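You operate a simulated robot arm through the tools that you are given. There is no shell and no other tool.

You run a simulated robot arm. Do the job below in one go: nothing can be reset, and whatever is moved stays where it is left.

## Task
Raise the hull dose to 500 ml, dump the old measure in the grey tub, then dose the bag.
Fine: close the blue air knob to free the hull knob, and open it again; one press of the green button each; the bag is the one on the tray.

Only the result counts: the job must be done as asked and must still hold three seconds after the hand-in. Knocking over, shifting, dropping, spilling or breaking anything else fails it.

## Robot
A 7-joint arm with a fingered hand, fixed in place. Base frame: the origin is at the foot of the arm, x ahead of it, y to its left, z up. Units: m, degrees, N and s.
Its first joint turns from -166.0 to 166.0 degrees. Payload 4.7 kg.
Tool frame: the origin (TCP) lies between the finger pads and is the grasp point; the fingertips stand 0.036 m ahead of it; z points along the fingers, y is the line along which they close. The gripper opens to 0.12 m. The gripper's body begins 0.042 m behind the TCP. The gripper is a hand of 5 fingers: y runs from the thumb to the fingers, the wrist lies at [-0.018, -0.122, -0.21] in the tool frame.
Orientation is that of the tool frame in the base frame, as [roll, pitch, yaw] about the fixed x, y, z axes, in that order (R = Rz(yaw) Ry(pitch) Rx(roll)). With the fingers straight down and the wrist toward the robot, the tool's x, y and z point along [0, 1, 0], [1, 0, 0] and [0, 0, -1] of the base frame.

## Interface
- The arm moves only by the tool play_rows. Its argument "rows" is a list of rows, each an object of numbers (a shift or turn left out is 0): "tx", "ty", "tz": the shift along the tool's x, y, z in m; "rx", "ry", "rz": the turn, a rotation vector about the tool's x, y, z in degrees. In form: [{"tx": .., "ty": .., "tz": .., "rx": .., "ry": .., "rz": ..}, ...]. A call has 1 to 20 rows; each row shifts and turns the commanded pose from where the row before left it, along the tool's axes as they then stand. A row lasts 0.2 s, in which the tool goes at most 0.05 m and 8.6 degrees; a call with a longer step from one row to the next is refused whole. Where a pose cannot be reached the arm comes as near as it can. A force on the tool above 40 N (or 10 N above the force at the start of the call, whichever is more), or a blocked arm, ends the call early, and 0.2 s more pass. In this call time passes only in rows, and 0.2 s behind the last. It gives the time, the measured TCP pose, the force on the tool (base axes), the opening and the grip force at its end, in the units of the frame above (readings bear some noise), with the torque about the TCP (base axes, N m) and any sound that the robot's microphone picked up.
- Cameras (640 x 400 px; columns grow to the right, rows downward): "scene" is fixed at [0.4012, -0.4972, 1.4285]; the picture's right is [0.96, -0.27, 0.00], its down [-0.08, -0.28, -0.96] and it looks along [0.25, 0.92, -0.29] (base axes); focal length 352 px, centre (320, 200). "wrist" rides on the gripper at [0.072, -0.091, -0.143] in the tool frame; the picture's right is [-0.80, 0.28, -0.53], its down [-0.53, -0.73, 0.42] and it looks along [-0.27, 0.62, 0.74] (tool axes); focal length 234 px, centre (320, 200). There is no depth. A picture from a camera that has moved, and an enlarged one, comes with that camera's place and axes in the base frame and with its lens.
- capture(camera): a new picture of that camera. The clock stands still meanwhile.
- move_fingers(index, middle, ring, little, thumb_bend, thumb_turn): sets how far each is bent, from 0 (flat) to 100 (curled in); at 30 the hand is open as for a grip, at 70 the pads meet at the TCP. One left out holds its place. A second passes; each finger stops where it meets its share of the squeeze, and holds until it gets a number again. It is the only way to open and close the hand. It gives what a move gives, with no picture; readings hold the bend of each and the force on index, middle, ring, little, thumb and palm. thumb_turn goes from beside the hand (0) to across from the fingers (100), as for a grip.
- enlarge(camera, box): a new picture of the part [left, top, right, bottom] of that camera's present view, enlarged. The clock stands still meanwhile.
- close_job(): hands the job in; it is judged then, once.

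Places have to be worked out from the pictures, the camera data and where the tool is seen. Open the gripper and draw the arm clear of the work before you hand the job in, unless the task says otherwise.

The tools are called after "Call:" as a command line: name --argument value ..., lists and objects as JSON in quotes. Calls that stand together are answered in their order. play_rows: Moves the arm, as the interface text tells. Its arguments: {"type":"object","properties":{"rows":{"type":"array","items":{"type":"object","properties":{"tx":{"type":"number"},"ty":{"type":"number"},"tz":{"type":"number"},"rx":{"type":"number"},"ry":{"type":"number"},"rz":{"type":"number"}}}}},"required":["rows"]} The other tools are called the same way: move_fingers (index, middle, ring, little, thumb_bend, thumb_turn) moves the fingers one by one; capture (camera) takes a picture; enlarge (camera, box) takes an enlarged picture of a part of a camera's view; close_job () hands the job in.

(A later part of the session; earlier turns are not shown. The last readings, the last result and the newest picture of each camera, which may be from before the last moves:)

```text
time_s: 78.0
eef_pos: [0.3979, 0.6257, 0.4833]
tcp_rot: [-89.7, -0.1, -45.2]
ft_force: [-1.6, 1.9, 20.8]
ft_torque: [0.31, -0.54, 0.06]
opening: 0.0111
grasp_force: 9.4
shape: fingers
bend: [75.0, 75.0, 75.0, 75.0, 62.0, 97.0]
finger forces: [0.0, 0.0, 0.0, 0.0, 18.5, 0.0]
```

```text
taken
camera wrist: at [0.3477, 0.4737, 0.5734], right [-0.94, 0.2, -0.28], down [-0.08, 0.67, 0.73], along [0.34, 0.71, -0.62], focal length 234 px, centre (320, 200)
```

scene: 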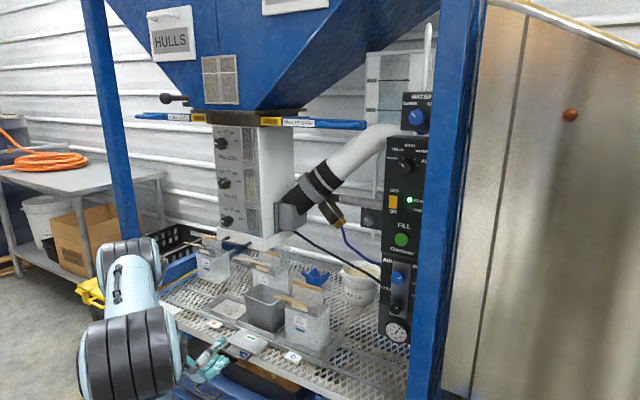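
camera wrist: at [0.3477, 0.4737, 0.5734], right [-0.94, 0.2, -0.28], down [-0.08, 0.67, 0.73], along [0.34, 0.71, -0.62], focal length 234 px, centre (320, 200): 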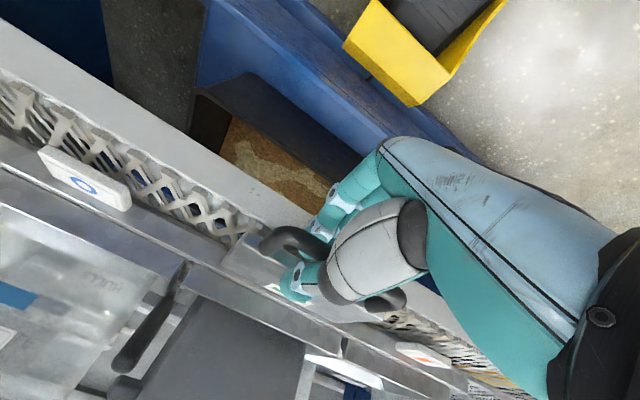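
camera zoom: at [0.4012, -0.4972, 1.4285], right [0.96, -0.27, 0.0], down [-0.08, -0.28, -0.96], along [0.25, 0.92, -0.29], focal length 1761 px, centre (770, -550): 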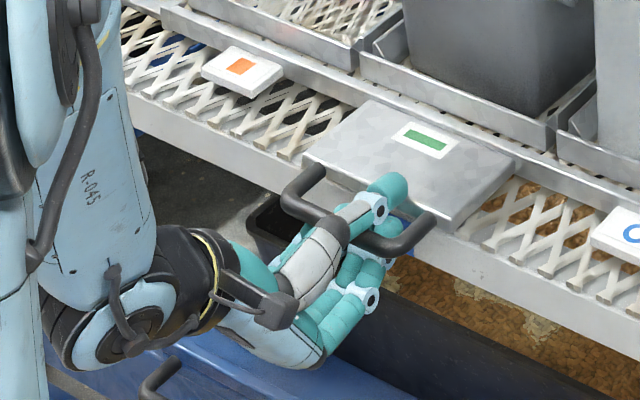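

Only the thumb is pressing on the bar's top, so the bar is about 1 cm higher than my TCP. I ease the thumb, raise the hand 9 mm and close again.

Call:
move_fingers --index 58 --middle 58 --ring 58 --little 58 --thumb_bend 52

Call:
play_rows --rows '[{"ty": -0.009}]'

Call:
move_fingers --index 78 --middle 78 --ring 78 --little 78 --thumb_bend 75

Call:
enlarge --camera "scene" --box '[180, 310, 280, 390]'

```text
time_s: 79.0
eef_pos: [0.3965, 0.6264, 0.4808]
tcp_rot: [-89.8, -0.2, -45.2]
ft_force: [1.4, -0.4, 1.3]
ft_torque: [-0.02, -0.02, 0.0]
opening: 0.0495
grasp_force: 0.1
shape: fingers
bend: [57.0, 57.0, 57.0, 57.0, 52.0, 98.0]
finger forces: [0.0, 0.0, 0.0, 0.0, 0.0, 0.1]
```

```text
time_s: 79.4
eef_pos: [0.3963, 0.6262, 0.4903]
tcp_rot: [-89.8, -0.2, -45.1]
ft_force: [-0.3, 0.2, 0.5]
ft_torque: [0.0, 0.01, -0.02]
opening: 0.0494
grasp_force: 0.1
shape: fingers
bend: [57.0, 57.0, 57.0, 57.0, 52.0, 98.0]
finger forces: [0.1, 0.0, 0.0, 0.1, 0.0, 0.0]
```

```text
time_s: 80.4
eef_pos: [0.3971, 0.6276, 0.4923]
tcp_rot: [-89.6, -0.1, -45.1]
ft_force: [7.1, 9.9, 9.1]
ft_torque: [0.06, -0.51, -0.6]
opening: 0.0041
grasp_force: 14.7
shape: fingers
bend: [78.0, 78.0, 78.0, 75.0, 66.0, 97.0]
finger forces: [0.0, 0.0, 3.1, 12.0, 14.8, 0.1]
```

```text
5.00 times, centred on (230, 350) of scene
camera zoom: at [0.4012, -0.4972, 1.4285], right [0.96, -0.27, 0.0], down [-0.08, -0.28, -0.96], along [0.25, 0.92, -0.29], focal length 1761 px, centre (770, -550)
```

zoom: 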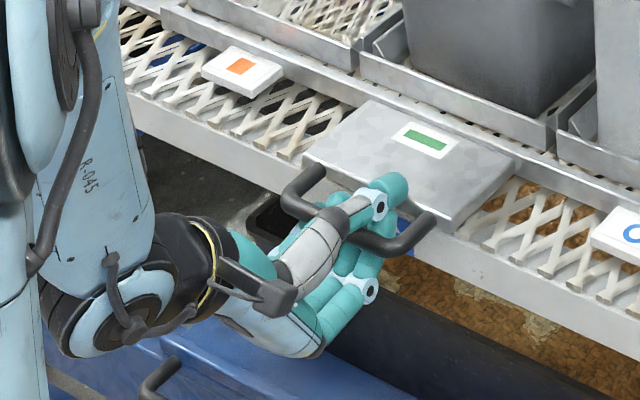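

Thumb, ring and little finger now clasp the bar. I try sliding the tray left slowly.

Call:
play_rows --rows '[{"tx": -0.005}, {"tx": -0.008}, {"tx": -0.008}, {"tx": -0.008}]'

Call:
enlarge --camera "scene" --box '[180, 260, 360, 380]'

```text
time_s: 81.4
eef_pos: [0.3752, 0.6482, 0.4914]
tcp_rot: [-89.7, -0.1, -45.1]
ft_force: [11.1, 12.9, 7.9]
ft_torque: [0.01, -0.4, -0.69]
opening: 0.0045
grasp_force: 15.2
shape: fingers
bend: [78.0, 78.0, 77.0, 76.0, 66.0, 97.0]
finger forces: [0.0, 0.0, 4.4, 13.1, 11.3, 0.1]
```

```text
3.33 times, centred on (270, 320) of scene
camera zoom: at [0.4012, -0.4972, 1.4285], right [0.96, -0.27, 0.0], down [-0.08, -0.28, -0.96], along [0.25, 0.92, -0.29], focal length 1174 px, centre (487, -200)
```

zoom: 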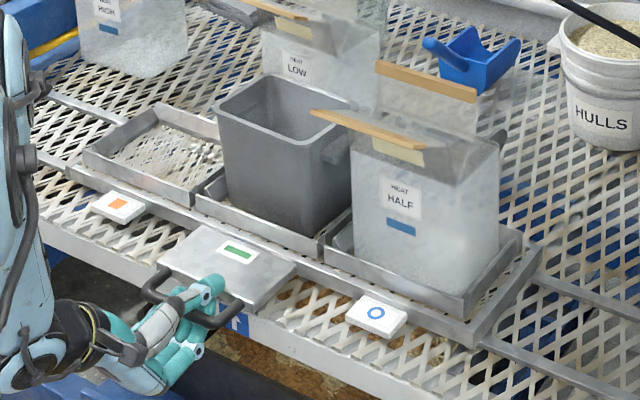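

The tray slides with the handle. Before going on, I check the sheet hanging at the shelf's left end, which the orange tab might approach.

Call:
enlarge --camera "scene" --box '[120, 270, 230, 360]'

Call:
capture --camera "scene"

Call:
capture --camera "wrist"

```text
4.44 times, centred on (175, 315) of scene
camera zoom: at [0.4012, -0.4972, 1.4285], right [0.96, -0.27, 0.0], down [-0.08, -0.28, -0.96], along [0.25, 0.92, -0.29], focal length 1565 px, centre (964, -311)
```

zoom: 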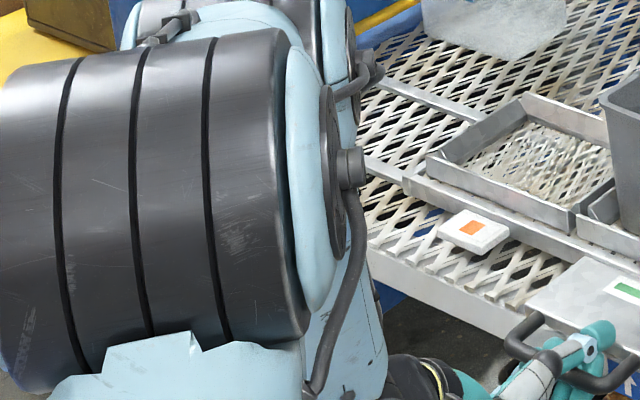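

```text
taken
```

scene: 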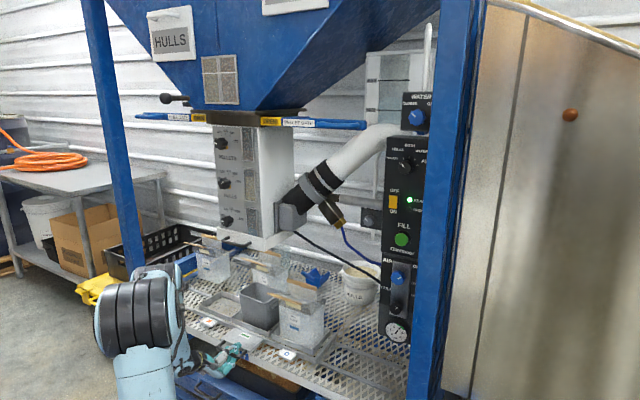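

```text
taken
camera wrist: at [0.3257, 0.4958, 0.5816], right [-0.94, 0.2, -0.28], down [-0.08, 0.68, 0.73], along [0.34, 0.71, -0.62], focal length 234 px, centre (320, 200)
```

wrist: 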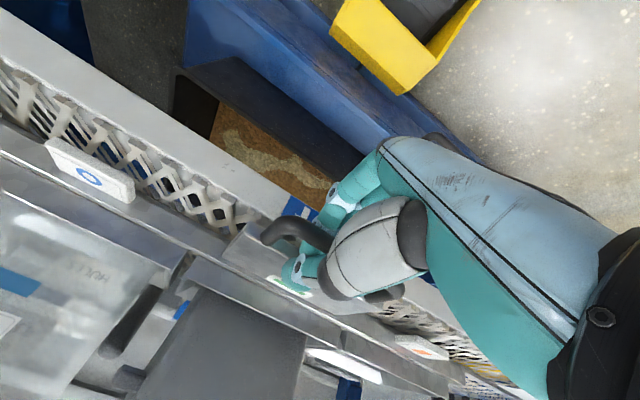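

The arm blocks the view of the sheet; by my estimates the orange tab would end within a centimetre or two of it. I slide the tray 0.136 m further (0.166 total), staying short of it, and then check with the arm away.

Call:
play_rows --rows '[{"tx": -0.008}, {"tx": -0.008}, {"tx": -0.008}, {"tx": -0.008}, {"tx": -0.008}, {"tx": -0.008}, {"tx": -0.008}, {"tx": -0.008}, {"tx": -0.008}, {"tx": -0.008}, {"tx": -0.008}, {"tx": -0.008}, {"tx": -0.008}, {"tx": -0.008}, {"tx": -0.008}, {"tx": -0.008}, {"tx": -0.008}]'

Call:
capture --camera "scene"

Call:
capture --camera "wrist"

```text
time_s: 85.0
eef_pos: [0.2807, 0.744, 0.49]
tcp_rot: [-89.7, -0.2, -45.0]
ft_force: [8.6, 9.7, 6.0]
ft_torque: [0.03, -0.57, -0.62]
opening: 0.0046
grasp_force: 15.0
shape: fingers
bend: [78.0, 78.0, 77.0, 76.0, 66.0, 97.0]
finger forces: [0.1, 0.2, 3.9, 13.1, 13.5, 0.0]
```

```text
taken
```

scene: 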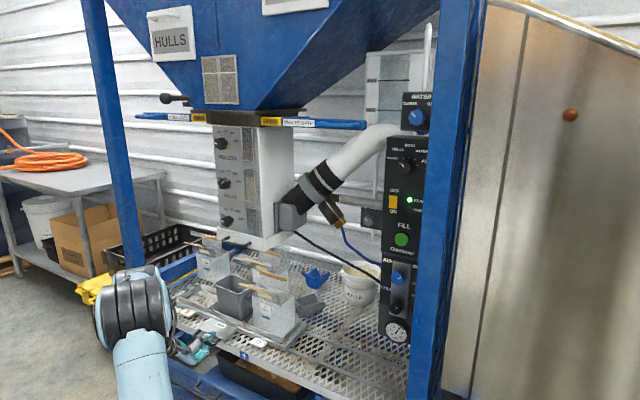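

```text
taken
camera wrist: at [0.2308, 0.5908, 0.5815], right [-0.94, 0.2, -0.28], down [-0.08, 0.68, 0.73], along [0.34, 0.71, -0.62], focal length 234 px, centre (320, 200)
```

wrist: 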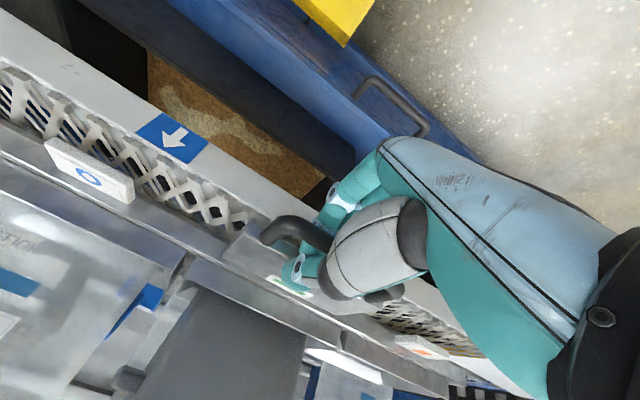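

The arrow on the rim now shows between the green and blue tabs. I release the handle and draw back to see how the rest lies.

Call:
move_fingers --index 50 --middle 50 --ring 50 --little 50 --thumb_bend 48

Call:
play_rows --rows '[{"tz": -0.04}, {"tz": -0.045}, {"tz": -0.045}, {"tx": 0.045}, {"tx": 0.045}, {"tx": 0.045}, {"tx": 0.045}, {"tx": 0.045}, {"tx": 0.045}]'

Call:
capture --camera "scene"

Call:
capture --camera "wrist"

```text
time_s: 86.0
eef_pos: [0.2816, 0.7425, 0.4899]
tcp_rot: [-89.7, -0.2, -45.3]
ft_force: [-0.1, -0.8, 0.1]
ft_torque: [0.0, 0.0, 0.02]
opening: 0.0652
grasp_force: 0.1
shape: fingers
bend: [50.0, 50.0, 50.0, 50.0, 48.0, 97.0]
finger forces: [0.0, 0.0, 0.0, 0.0, 0.0, 0.0]
```

```text
time_s: 88.0
eef_pos: [0.3791, 0.4624, 0.4906]
tcp_rot: [-89.7, -0.1, -45.1]
ft_force: [-0.2, 0.6, 0.1]
ft_torque: [-0.03, 0.05, -0.02]
opening: 0.0657
grasp_force: 0.1
shape: fingers
bend: [50.0, 50.0, 50.0, 50.0, 48.0, 98.0]
finger forces: [0.0, 0.1, 0.1, 0.2, 0.0, 0.0]
```

```text
taken
```

scene: 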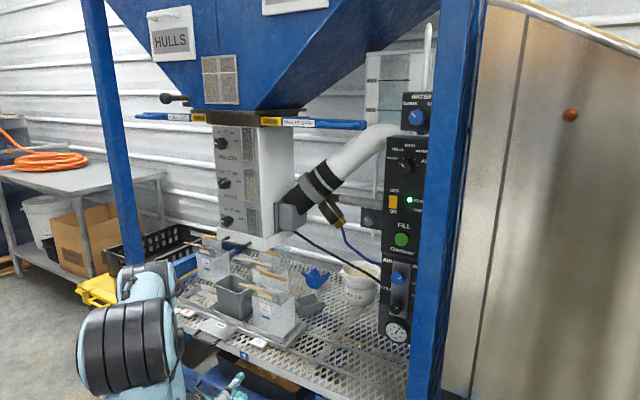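

```text
taken
camera wrist: at [0.3291, 0.3093, 0.5822], right [-0.94, 0.2, -0.28], down [-0.08, 0.68, 0.73], along [0.34, 0.71, -0.62], focal length 234 px, centre (320, 200)
```

wrist: 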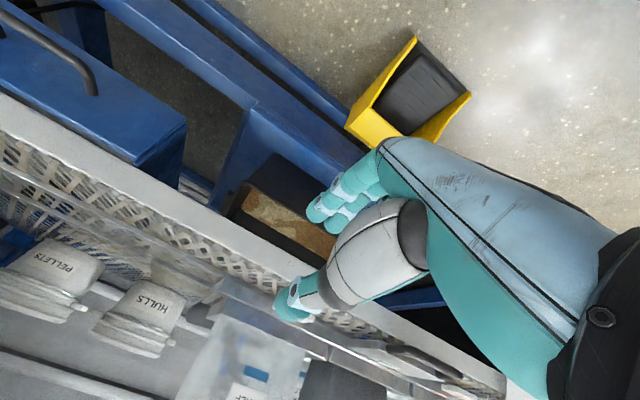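

The elbow still hides the sheet; I raise the hand and move right to clear the camera's line of sight.

Call:
play_rows --rows '[{"ty": -0.045}, {"ty": -0.045}, {"ty": -0.045}, {"ty": -0.045}, {"ty": -0.045}, {"tx": 0.04, "ty": -0.02}, {"tx": 0.04, "ty": -0.02}, {"tx": 0.04, "ty": -0.02}, {"tx": 0.04, "ty": -0.02}]'

Call:
capture --camera "scene"

Call:
enlarge --camera "scene" --box '[120, 270, 280, 380]'

Call:
enlarge --camera "scene" --box '[200, 270, 320, 380]'

```text
time_s: 90.0
eef_pos: [0.4906, 0.3459, 0.7979]
tcp_rot: [-89.8, -0.2, -45.1]
ft_force: [0.8, 0.4, -0.6]
ft_torque: [0.01, 0.02, 0.01]
opening: 0.0659
grasp_force: 0.1
shape: fingers
bend: [50.0, 50.0, 50.0, 50.0, 48.0, 98.0]
finger forces: [0.1, 0.0, 0.0, 0.1, 0.0, 0.0]
```

```text
taken
```

scene: 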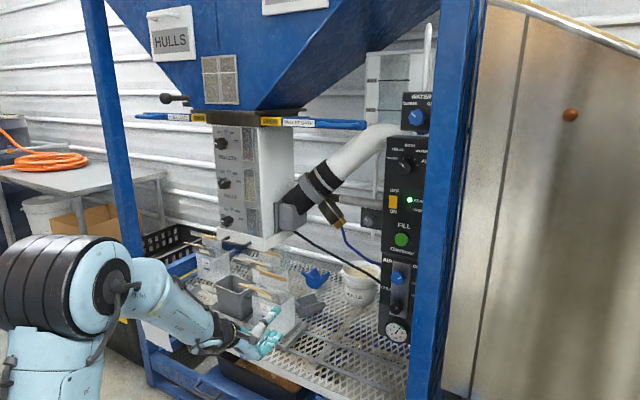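

```text
3.64 times, centred on (200, 325) of scene
camera zoom: at [0.4012, -0.4972, 1.4285], right [0.96, -0.27, 0.0], down [-0.08, -0.28, -0.96], along [0.25, 0.92, -0.29], focal length 1280 px, centre (756, -254)
```

zoom: 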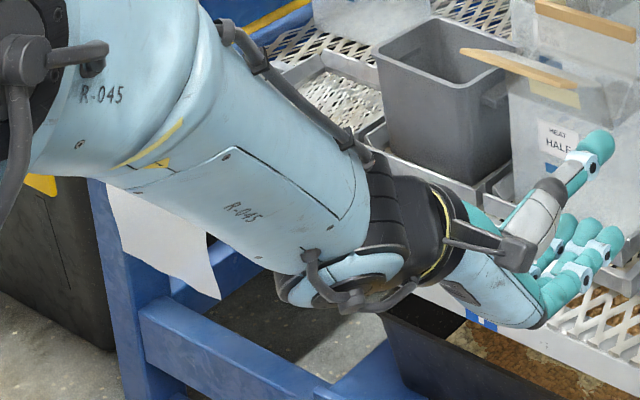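

```text
3.64 times, centred on (260, 325) of scene
camera zoom: at [0.4012, -0.4972, 1.4285], right [0.96, -0.27, 0.0], down [-0.08, -0.28, -0.96], along [0.25, 0.92, -0.29], focal length 1280 px, centre (538, -254)
```

zoom: 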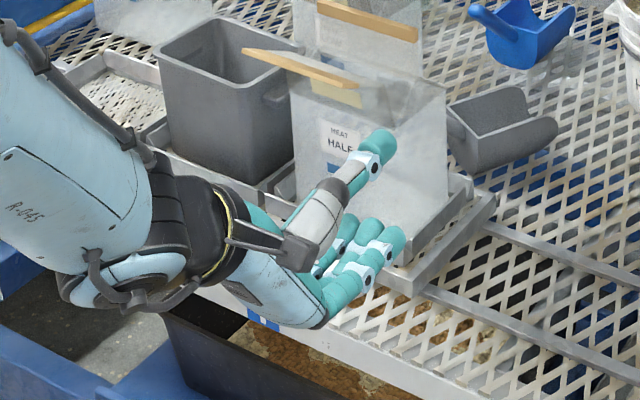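

Still blocked; I lift the hand well up and to the right.

Call:
play_rows --rows '[{"ty": -0.045}, {"ty": -0.045}, {"ty": -0.045}, {"ty": -0.045}, {"ty": -0.045}, {"ty": -0.045}, {"tx": 0.045}, {"tx": 0.045}, {"tx": 0.045}, {"tx": 0.045}]'

Call:
capture --camera "scene"

Call:
enlarge --camera "scene" --box '[120, 250, 280, 370]'

Call:
enlarge --camera "scene" --box '[200, 250, 340, 370]'

```text
time_s: 92.2
eef_pos: [0.543, 0.2932, 1.0598]
tcp_rot: [-89.7, -0.4, -45.4]
ft_force: [0.2, -0.6, -0.7]
ft_torque: [0.0, -0.01, -0.01]
opening: 0.0661
grasp_force: 0.1
shape: fingers
bend: [50.0, 50.0, 50.0, 50.0, 48.0, 98.0]
finger forces: [0.0, 0.0, 0.1, 0.1, 0.0, 0.0]
out of reach, approached as far as the arm can: row 8, 9, 10
```

```text
taken
```

scene: 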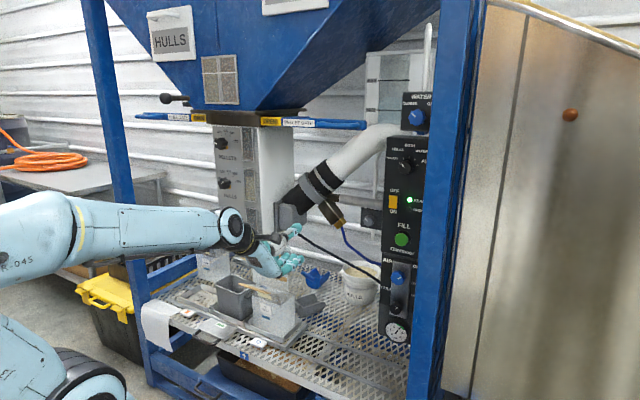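

```text
3.33 times, centred on (200, 310) of scene
camera zoom: at [0.4012, -0.4972, 1.4285], right [0.96, -0.27, 0.0], down [-0.08, -0.28, -0.96], along [0.25, 0.92, -0.29], focal length 1174 px, centre (720, -167)
```

zoom: 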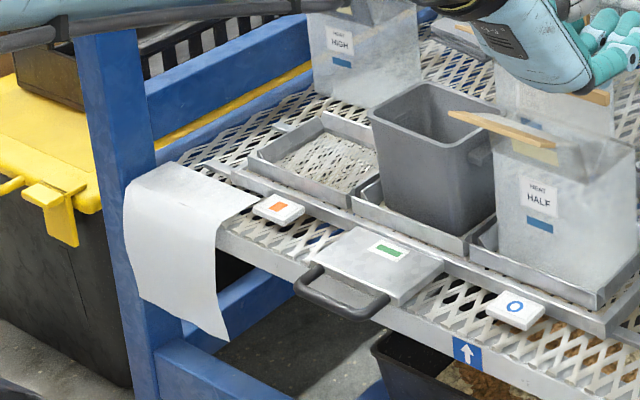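

```text
3.33 times, centred on (270, 310) of scene
camera zoom: at [0.4012, -0.4972, 1.4285], right [0.96, -0.27, 0.0], down [-0.08, -0.28, -0.96], along [0.25, 0.92, -0.29], focal length 1174 px, centre (487, -167)
```

zoom: 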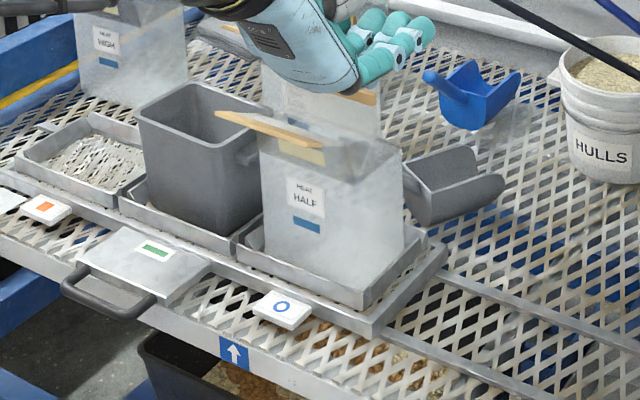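

Now it is clear: the blue tab still needs about 3.7 cm to reach the arrow (u≈-0.177), and the sheet lies flat beside the orange tab, only just at the end of its travel. I return to the handle along the same path to finish the slide.

Call:
play_rows --rows '[{"tx": -0.0314, "ty": 0.0356}, {"tx": -0.0314, "ty": 0.0356}, {"tx": -0.0314, "ty": 0.0356}, {"tx": -0.0314, "ty": 0.0356}, {"tx": -0.0314, "ty": 0.0356}, {"tx": -0.0314, "ty": 0.0356}, {"tx": -0.0314, "ty": 0.0356}, {"tx": -0.0314, "ty": 0.0356}, {"tx": -0.0314, "ty": 0.0356}, {"tx": -0.0314, "ty": 0.0356}, {"tx": -0.0314, "ty": 0.0356}, {"tx": -0.0314, "ty": 0.0356}, {"tx": -0.0314, "ty": 0.0356}]'

Call:
capture --camera "wrist"

```text
time_s: 95.0
eef_pos: [0.2586, 0.5849, 0.5973]
tcp_rot: [-89.8, -0.1, -45.1]
ft_force: [0.1, 0.1, 0.3]
ft_torque: [0.03, 0.05, -0.03]
opening: 0.0662
grasp_force: 0.0
shape: fingers
bend: [50.0, 50.0, 50.0, 50.0, 48.0, 98.0]
finger forces: [0.0, 0.0, 0.1, 0.0, 0.0, 0.0]
```

```text
taken
camera wrist: at [0.2089, 0.4323, 0.6881], right [-0.94, 0.2, -0.28], down [-0.08, 0.68, 0.73], along [0.34, 0.71, -0.62], focal length 234 px, centre (320, 200)
```

wrist: 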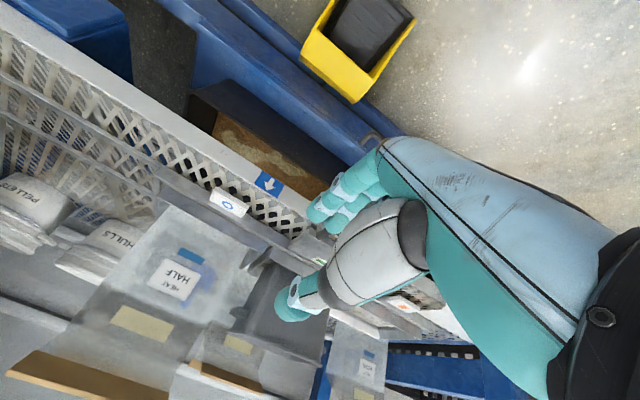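

I continue to the handle: left 9.5 cm, down to z=0.49, then forward to the bar.

Call:
play_rows --rows '[{"tx": -0.0318, "ty": 0.0357}, {"tx": -0.0318, "ty": 0.0357}, {"tx": -0.0318, "ty": 0.0355}, {"tz": 0.035}, {"tz": 0.035}, {"tz": 0.035}, {"tz": 0.0225}]'

Call:
capture --camera "wrist"

Call:
enlarge --camera "scene" --box '[150, 290, 270, 380]'

```text
time_s: 96.6
eef_pos: [0.2821, 0.7402, 0.4893]
tcp_rot: [-89.8, -0.1, -45.2]
ft_force: [0.1, 0.3, -0.6]
ft_torque: [-0.03, 0.02, -0.05]
opening: 0.066
grasp_force: 0.0
shape: fingers
bend: [50.0, 50.0, 50.0, 50.0, 48.0, 98.0]
finger forces: [0.0, 0.0, 0.0, 0.0, 0.0, 0.0]
```

```text
taken
camera wrist: at [0.2314, 0.5884, 0.579], right [-0.94, 0.2, -0.28], down [-0.08, 0.68, 0.73], along [0.34, 0.71, -0.62], focal length 234 px, centre (320, 200)
```

wrist: 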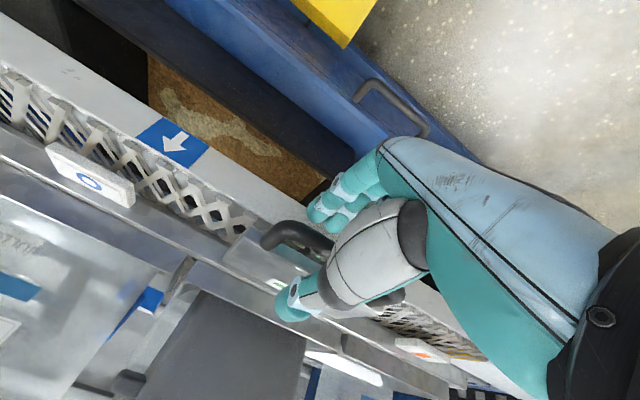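

```text
4.44 times, centred on (210, 335) of scene
camera zoom: at [0.4012, -0.4972, 1.4285], right [0.96, -0.27, 0.0], down [-0.08, -0.28, -0.96], along [0.25, 0.92, -0.29], focal length 1565 px, centre (809, -400)
```

zoom: 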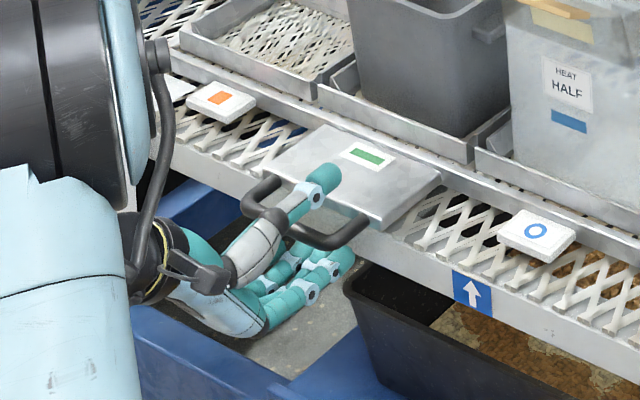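

The hand straddles the bar as before. I close on it again with the same finger settings.

Call:
move_fingers --index 78 --middle 78 --ring 78 --little 78 --thumb_bend 75

Call:
play_rows --rows '[{"tx": -0.006}, {"tx": -0.006}, {"tx": -0.006}]'

Call:
enlarge --camera "scene" --box '[150, 290, 270, 380]'

```text
time_s: 97.6
eef_pos: [0.2814, 0.7419, 0.4912]
tcp_rot: [-89.5, -0.1, -45.2]
ft_force: [8.7, 11.7, 14.3]
ft_torque: [0.17, -0.45, -0.65]
opening: 0.0048
grasp_force: 14.7
shape: fingers
bend: [78.0, 78.0, 77.0, 75.0, 66.0, 97.0]
finger forces: [0.0, 0.1, 5.5, 9.5, 13.6, 0.0]
```

```text
time_s: 98.4
eef_pos: [0.2683, 0.7549, 0.489]
tcp_rot: [-89.8, -0.2, -45.0]
ft_force: [9.9, 10.0, 7.4]
ft_torque: [0.04, -0.53, -0.59]
opening: 0.0054
grasp_force: 14.4
shape: fingers
bend: [78.0, 78.0, 77.0, 76.0, 66.0, 97.0]
finger forces: [0.0, 0.5, 5.8, 11.1, 11.9, 0.0]
```

```text
4.44 times, centred on (210, 335) of scene
camera zoom: at [0.4012, -0.4972, 1.4285], right [0.96, -0.27, 0.0], down [-0.08, -0.28, -0.96], along [0.25, 0.92, -0.29], focal length 1565 px, centre (809, -400)
```

zoom: 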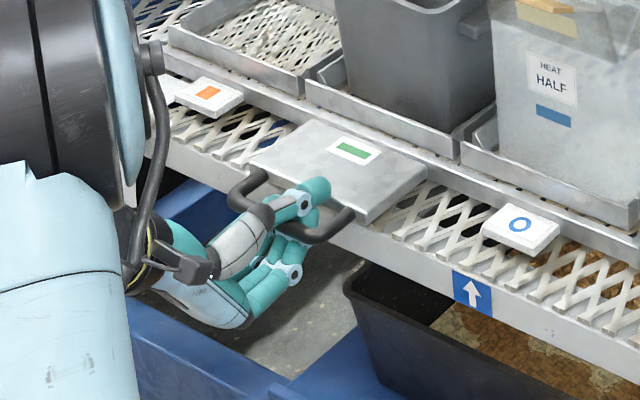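

It slides on. The blue tab still needs roughly 2 cm; I continue gently and watch the sheet's corner.

Call:
play_rows --rows '[{"tx": -0.005}, {"tx": -0.005}]'

Call:
enlarge --camera "scene" --box '[170, 295, 290, 385]'

Call:
enlarge --camera "scene" --box '[180, 295, 216, 325]'

```text
time_s: 99.0
eef_pos: [0.2613, 0.763, 0.489]
tcp_rot: [-89.7, -0.2, -45.3]
ft_force: [7.3, 10.0, 6.2]
ft_torque: [0.01, -0.58, -0.54]
opening: 0.0052
grasp_force: 14.7
shape: fingers
bend: [78.0, 78.0, 77.0, 76.0, 66.0, 97.0]
finger forces: [0.0, 0.4, 5.0, 11.2, 12.2, 0.1]
```

```text
4.44 times, centred on (230, 340) of scene
camera zoom: at [0.4012, -0.4972, 1.4285], right [0.96, -0.27, 0.0], down [-0.08, -0.28, -0.96], along [0.25, 0.92, -0.29], focal length 1565 px, centre (720, -422)
```

zoom: 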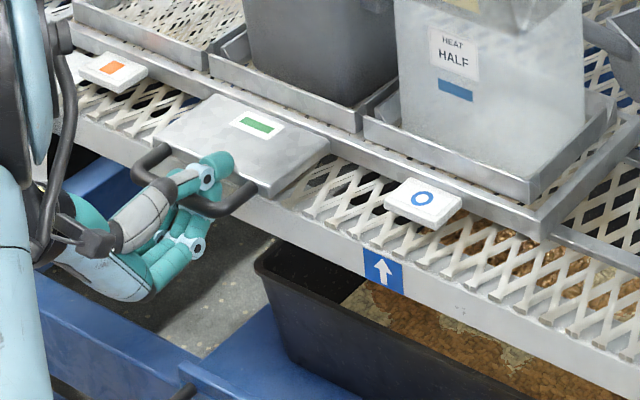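

```text
13.33 times, centred on (198, 310) of scene
camera zoom: at [0.4012, -0.4972, 1.4285], right [0.96, -0.27, 0.0], down [-0.08, -0.28, -0.96], along [0.25, 0.92, -0.29], focal length 4695 px, centre (1947, -1267)
```

zoom: 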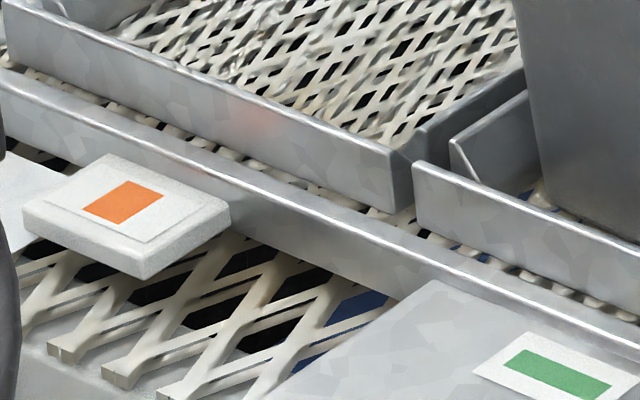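

The orange tab rides above the mesh, clear of the sheet. The blue tab is about 12 mm short of the arrow, so I do the last bit in small steps, feeling for a stop.

Call:
play_rows --rows '[{"tx": -0.004}, {"tx": -0.004}, {"tx": -0.004}]'

Call:
enlarge --camera "scene" --box '[170, 295, 290, 385]'

```text
time_s: 99.8
eef_pos: [0.2537, 0.77, 0.489]
tcp_rot: [-89.7, -0.3, -45.3]
ft_force: [4.2, -3.8, 11.6]
ft_torque: [0.26, -0.72, -0.56]
opening: 0.0059
grasp_force: 18.4
shape: fingers
bend: [78.0, 78.0, 77.0, 76.0, 65.0, 96.0]
finger forces: [0.0, 0.0, 4.8, 10.0, 21.0, 0.0]
```

```text
4.44 times, centred on (230, 340) of scene
camera zoom: at [0.4012, -0.4972, 1.4285], right [0.96, -0.27, 0.0], down [-0.08, -0.28, -0.96], along [0.25, 0.92, -0.29], focal length 1565 px, centre (720, -422)
```

zoom: 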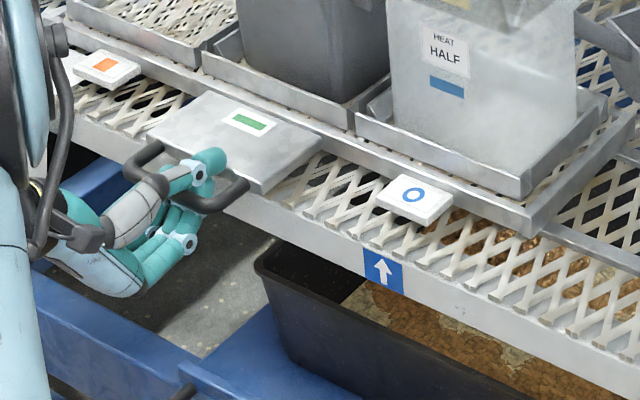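

Resistance to the left has appeared and the blue tab now sits over the arrow (u≈-0.179 vs -0.175), so the tray is at its station. I release the handle and retreat.

Call:
move_fingers --index 50 --middle 50 --ring 50 --little 50 --thumb_bend 48

Call:
play_rows --rows '[{"tz": -0.04}, {"tz": -0.045}, {"tz": -0.045}, {"tx": 0.04, "ty": -0.025}, {"tx": 0.04, "ty": -0.025}, {"tx": 0.04, "ty": -0.025}, {"tx": 0.04, "ty": -0.025}, {"tx": 0.04, "ty": -0.025}, {"tx": 0.04, "ty": -0.025}, {"tx": 0.04, "ty": -0.025}, {"tx": 0.04, "ty": -0.025}, {"tx": 0.04, "ty": -0.025}, {"tx": 0.04, "ty": -0.025}, {"tx": 0.04, "ty": -0.025}, {"tx": 0.04, "ty": -0.025}]'

Call:
capture --camera "scene"

Call:
enlarge --camera "scene" --box '[190, 220, 330, 370]'

```text
time_s: 100.8
eef_pos: [0.252, 0.7715, 0.4887]
tcp_rot: [-89.8, -0.2, -45.3]
ft_force: [0.1, 0.8, 0.3]
ft_torque: [-0.05, 0.01, -0.02]
opening: 0.0654
grasp_force: 0.1
shape: fingers
bend: [50.0, 50.0, 50.0, 50.0, 48.0, 97.0]
finger forces: [0.1, 0.0, 0.0, 0.0, 0.1, 0.0]
```

```text
time_s: 104.0
eef_pos: [0.4962, 0.338, 0.7873]
tcp_rot: [-89.8, -0.2, -45.1]
ft_force: [0.4, 0.0, -0.4]
ft_torque: [0.0, 0.04, -0.01]
opening: 0.0659
grasp_force: 0.1
shape: fingers
bend: [50.0, 50.0, 50.0, 50.0, 48.0, 98.0]
finger forces: [0.0, 0.1, 0.0, 0.0, 0.0, 0.0]
```

```text
taken
```

scene: 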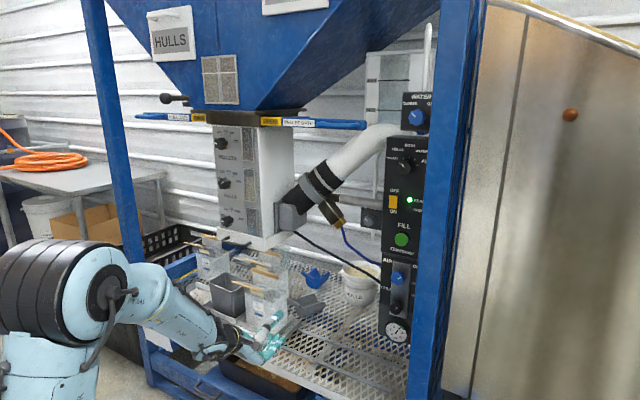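

```text
2.67 times, centred on (260, 295) of scene
camera zoom: at [0.4012, -0.4972, 1.4285], right [0.96, -0.27, 0.0], down [-0.08, -0.28, -0.96], along [0.25, 0.92, -0.29], focal length 939 px, centre (480, -53)
```

zoom: 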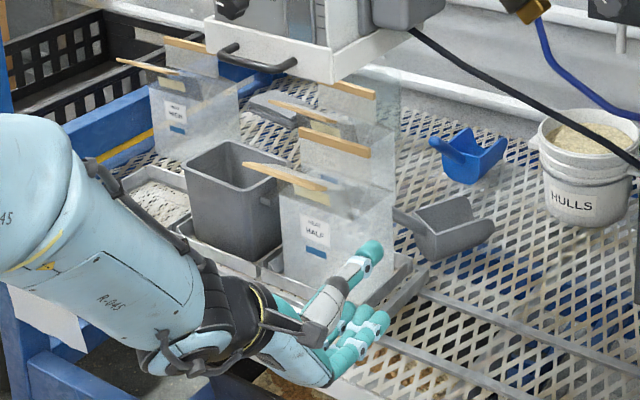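

The bag now stands centred under the spout (u≈-0.184). I form the beak again and travel back to the FILL button by the proven path.

Call:
move_fingers --index 70 --middle 100 --ring 100 --little 100 --thumb_bend 70

Call:
play_rows --rows '[{"tx": 0.04, "ty": -0.0118, "tz": 0.002}, {"tx": 0.04, "ty": -0.0118, "tz": 0.002}, {"tx": 0.04, "ty": -0.0118, "tz": 0.002}, {"tx": 0.04, "ty": -0.0118, "tz": 0.002}, {"tx": 0.04, "ty": -0.0118, "tz": 0.002}, {"tx": 0.044, "ty": -0.0118, "tz": 0.002}]'

Call:
play_rows --rows '[{"rz": -7.625}, {"rz": -7.625}, {"rz": -7.625}, {"rz": -7.625}, {"rz": -7.625}, {"rz": -7.625}, {"rz": -7.625}, {"rz": -7.625}, {"tz": 0.04}, {"tz": 0.04}, {"tz": 0.04}, {"tz": 0.04}, {"tz": 0.04}]'

Call:
capture --camera "wrist"

Call:
enlarge --camera "scene" --box '[190, 220, 350, 360]'

```text
time_s: 105.0
eef_pos: [0.4975, 0.3361, 0.7887]
tcp_rot: [-89.8, -0.2, -45.1]
ft_force: [-0.7, 0.6, 0.3]
ft_torque: [-0.01, 0.02, -0.01]
opening: 0.0045
grasp_force: 0.1
shape: fingers
bend: [70.0, 100.0, 100.0, 100.0, 70.0, 98.0]
finger forces: [0.0, 0.0, 0.0, 0.0, 0.0, 0.0]
```

```text
time_s: 106.4
eef_pos: [0.678, 0.1747, 0.8608]
tcp_rot: [-89.8, -0.2, -45.1]
ft_force: [0.0, 0.6, 0.2]
ft_torque: [-0.02, 0.04, 0.01]
opening: 0.0043
grasp_force: 0.1
shape: fingers
bend: [70.0, 100.0, 100.0, 100.0, 70.0, 98.0]
finger forces: [0.0, 0.1, 0.0, 0.1, 0.0, 0.1]
```

```text
time_s: 109.2
eef_pos: [0.819, 0.3157, 0.8615]
tcp_rot: [-89.6, -61.2, -45.3]
ft_force: [0.5, 1.1, 0.8]
ft_torque: [-0.07, 0.05, -0.02]
opening: 0.0046
grasp_force: 0.0
shape: fingers
bend: [70.0, 100.0, 100.0, 100.0, 70.0, 98.0]
finger forces: [0.1, 0.0, 0.0, 0.0, 0.1, 0.1]
```

```text
taken
camera wrist: at [0.6869, 0.2464, 0.9686], right [-0.47, -0.27, -0.84], down [-0.33, 0.94, -0.11], along [0.82, 0.23, -0.53], focal length 234 px, centre (320, 200)
```

wrist: 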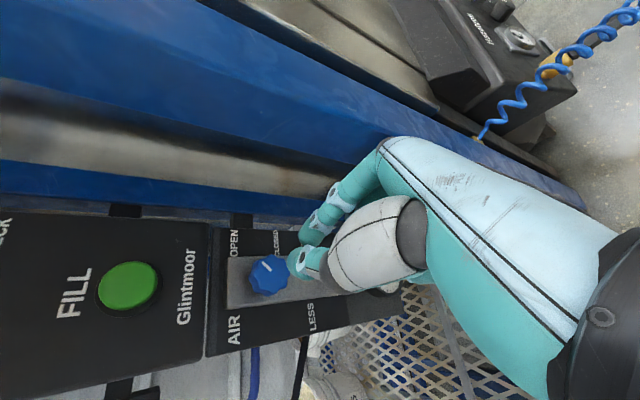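

```text
2.86 times, centred on (270, 290) of scene
camera zoom: at [0.4012, -0.4972, 1.4285], right [0.96, -0.27, 0.0], down [-0.08, -0.28, -0.96], along [0.25, 0.92, -0.29], focal length 1006 px, centre (463, -57)
```

zoom: 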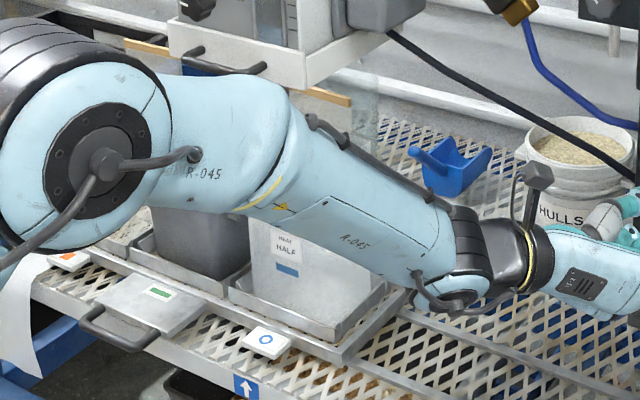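

Everything is in place and the tab is over the arrow. I move up to the FILL button and forward to the stand-off.

Call:
play_rows --rows '[{"tx": 0.0285, "ty": -0.0157}, {"tx": 0.0285, "ty": -0.0157}, {"tx": 0.0285, "ty": -0.0157}, {"tx": 0.0285, "ty": -0.0157}, {"tz": 0.036}]'

Call:
capture --camera "wrist"

Call:
enlarge --camera "scene" --box '[360, 180, 440, 280]'

```text
time_s: 110.4
eef_pos: [0.8447, 0.3407, 0.9937]
tcp_rot: [-89.5, -61.3, -45.5]
ft_force: [-0.3, 0.2, 0.2]
ft_torque: [-0.06, 0.05, 0.0]
opening: 0.0043
grasp_force: 0.1
shape: fingers
bend: [70.0, 100.0, 100.0, 100.0, 70.0, 98.0]
finger forces: [0.1, 0.1, 0.0, 0.0, 0.0, 0.1]
```

```text
taken
camera wrist: at [0.7121, 0.2704, 1.1003], right [-0.47, -0.27, -0.84], down [-0.33, 0.94, -0.11], along [0.82, 0.23, -0.53], focal length 234 px, centre (320, 200)
```

wrist: 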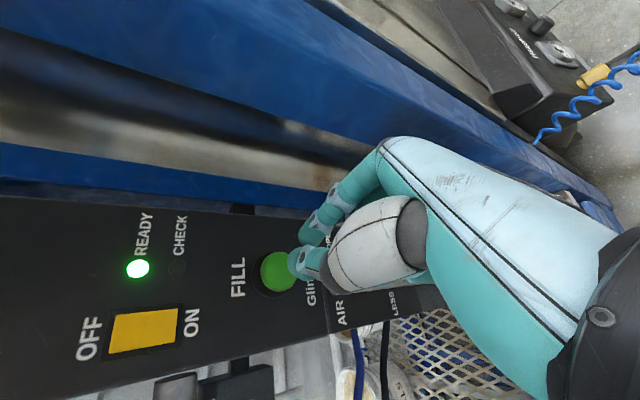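

```text
4.00 times, centred on (400, 230) of scene
camera zoom: at [0.4012, -0.4972, 1.4285], right [0.96, -0.27, 0.0], down [-0.08, -0.28, -0.96], along [0.25, 0.92, -0.29], focal length 1409 px, centre (0, 80)
```

zoom: 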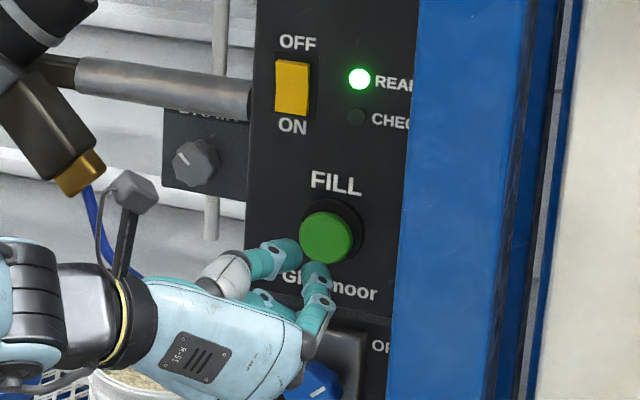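

Aligned just as for the first press. I press in one continuous motion to the same depth as before.

Call:
play_rows --rows '[{"tz": 0.03}, {"tz": 0.025}, {"tz": 0.01}, {"tz": 0.004}]'

Call:
enlarge --camera "scene" --box '[200, 220, 330, 340]'

Call:
enlarge --camera "scene" --box '[205, 120, 285, 250]'

```text
time_s: 111.4
eef_pos: [0.8932, 0.3871, 0.994]
tcp_rot: [-89.5, -61.1, -45.6]
ft_force: [-21.8, -17.3, 1.3]
ft_torque: [0.21, -0.19, 0.31]
opening: 0.0035
grasp_force: 13.9
shape: fingers
bend: [70.0, 100.0, 100.0, 100.0, 70.0, 98.0]
finger forces: [4.4, 0.1, 0.0, 0.0, 23.7, 0.0]
```

```text
3.33 times, centred on (265, 280) of scene
camera zoom: at [0.4012, -0.4972, 1.4285], right [0.96, -0.27, 0.0], down [-0.08, -0.28, -0.96], along [0.25, 0.92, -0.29], focal length 1174 px, centre (503, -67)
```

zoom: 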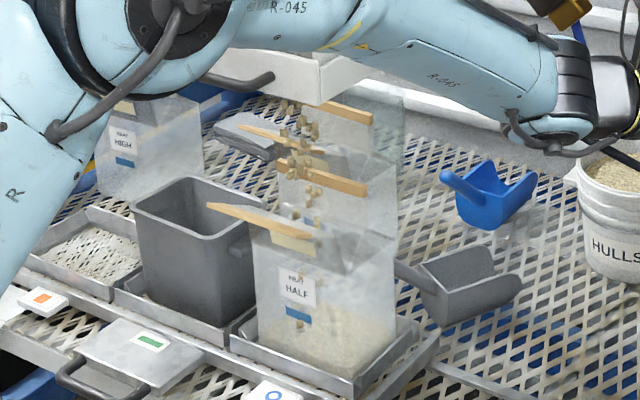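

```text
3.08 times, centred on (245, 185) of scene
camera zoom: at [0.4012, -0.4972, 1.4285], right [0.96, -0.27, 0.0], down [-0.08, -0.28, -0.96], along [0.25, 0.92, -0.29], focal length 1084 px, centre (551, 246)
```

zoom: 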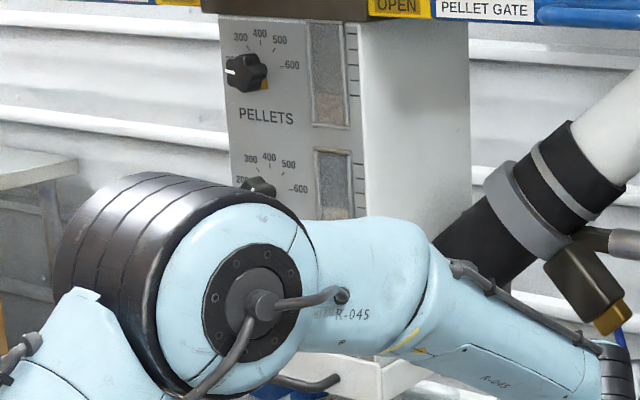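

Hulls are pouring into the HALF bag. I withdraw straight off the button.

Call:
play_rows --rows '[{"tz": -0.04}, {"tz": -0.045}, {"tz": -0.045}, {"tz": -0.045}, {"tz": -0.045}, {"tz": -0.045}, {"tz": -0.045}]'

Call:
capture --camera "scene"

Call:
enlarge --camera "scene" --box '[190, 220, 330, 350]'

Call:
enlarge --camera "scene" --box '[365, 90, 445, 350]'

```text
time_s: 113.0
eef_pos: [0.6757, 0.1699, 0.9921]
tcp_rot: [-89.8, -61.2, -45.3]
ft_force: [-0.3, 0.3, -0.5]
ft_torque: [0.02, -0.05, 0.01]
opening: 0.0038
grasp_force: 0.0
shape: fingers
bend: [70.0, 100.0, 100.0, 100.0, 70.0, 98.0]
finger forces: [0.0, 0.0, 0.0, 0.1, 0.1, 0.0]
```

```text
taken
```

scene: 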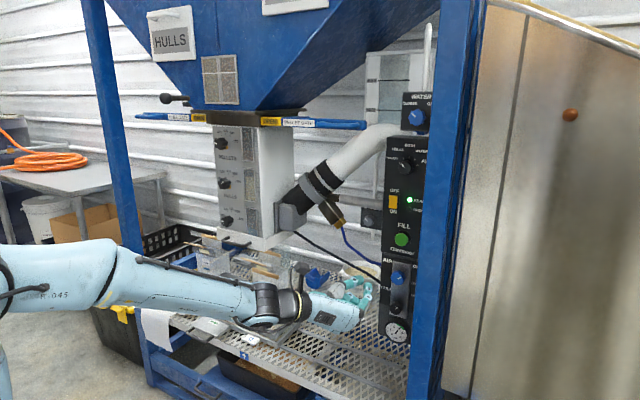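

```text
3.08 times, centred on (260, 285) of scene
camera zoom: at [0.4012, -0.4972, 1.4285], right [0.96, -0.27, 0.0], down [-0.08, -0.28, -0.96], along [0.25, 0.92, -0.29], focal length 1084 px, centre (505, -62)
```

zoom: 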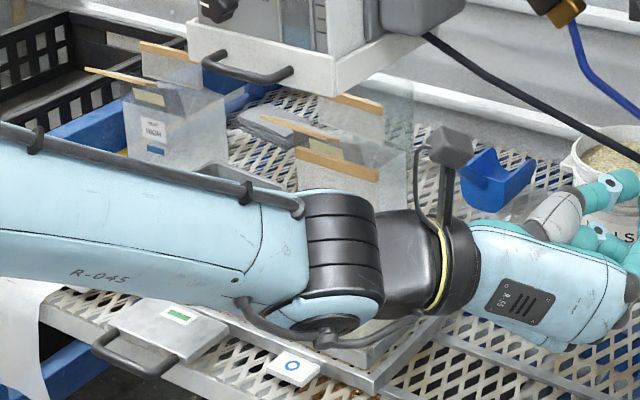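

```text
1.54 times, centred on (405, 220) of scene
camera zoom: at [0.4012, -0.4972, 1.4285], right [0.96, -0.27, 0.0], down [-0.08, -0.28, -0.96], along [0.25, 0.92, -0.29], focal length 542 px, centre (189, 169)
```

zoom: 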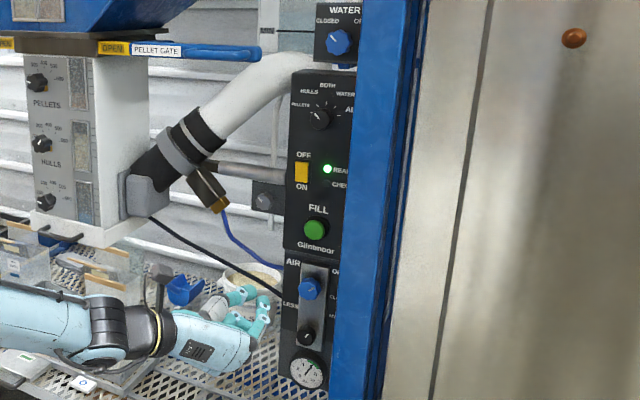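

The READY lamp is green and both doses went where they should. I roll the hand level, open it, and take it higher and back to inspect the bag, tub and shelf.

Call:
play_rows --rows '[{"rz": 7.65}, {"rz": 7.65}, {"rz": 7.65}, {"rz": 7.65}, {"rz": 7.65}, {"rz": 7.65}, {"rz": 7.65}, {"rz": 7.65}]'

Call:
move_fingers --index 30 --middle 30 --ring 30 --little 30 --thumb_bend 30

Call:
play_rows --rows '[{"tz": -0.03, "ty": 0.01}, {"tz": -0.03, "ty": 0.01}, {"tx": -0.04, "ty": 0.0}, {"tx": -0.04, "ty": 0.0}, {"tx": -0.04, "ty": 0.0}, {"tx": -0.04, "ty": 0.0}]'

Call:
capture --camera "scene"

Call:
capture --camera "wrist"

```text
time_s: 114.8
eef_pos: [0.6735, 0.1707, 0.9919]
tcp_rot: [-89.8, 0.1, -45.3]
ft_force: [0.3, 0.2, 0.3]
ft_torque: [0.01, 0.02, 0.02]
opening: 0.0035
grasp_force: 0.1
shape: fingers
bend: [70.0, 100.0, 100.0, 100.0, 70.0, 98.0]
finger forces: [0.1, 0.0, 0.1, 0.0, 0.1, 0.1]
```

```text
time_s: 115.8
eef_pos: [0.6735, 0.1704, 0.991]
tcp_rot: [-89.8, 0.1, -45.1]
ft_force: [-0.1, 0.7, 0.2]
ft_torque: [0.03, 0.01, -0.01]
opening: 0.1217
grasp_force: 0.2
shape: fingers
bend: [30.0, 30.0, 30.0, 30.0, 30.0, 98.0]
finger forces: [0.1, 0.1, 0.0, 0.0, 0.0, 0.1]
```

```text
time_s: 117.2
eef_pos: [0.5193, 0.2411, 0.9752]
tcp_rot: [-89.6, -0.1, -44.4]
ft_force: [0.2, -0.7, 0.3]
ft_torque: [-0.01, -0.01, 0.03]
opening: 0.122
grasp_force: 0.0
shape: fingers
bend: [30.0, 30.0, 30.0, 30.0, 30.0, 98.0]
finger forces: [0.0, 0.0, 0.0, 0.1, 0.0, 0.1]
```

```text
taken
```

scene: 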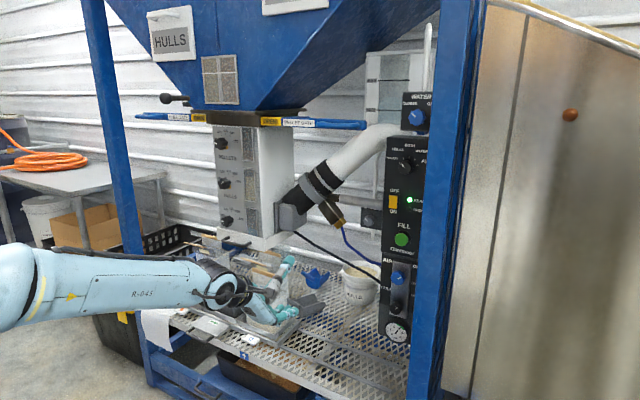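

```text
taken
camera wrist: at [0.4712, 0.0885, 1.0647], right [-0.94, 0.19, -0.28], down [-0.09, 0.67, 0.73], along [0.33, 0.72, -0.62], focal length 234 px, centre (320, 200)
```

wrist: 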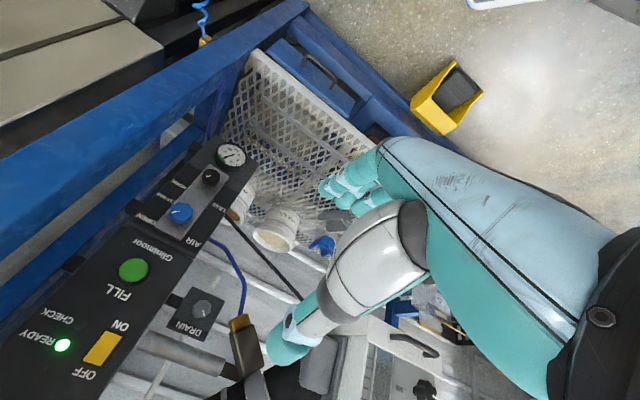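

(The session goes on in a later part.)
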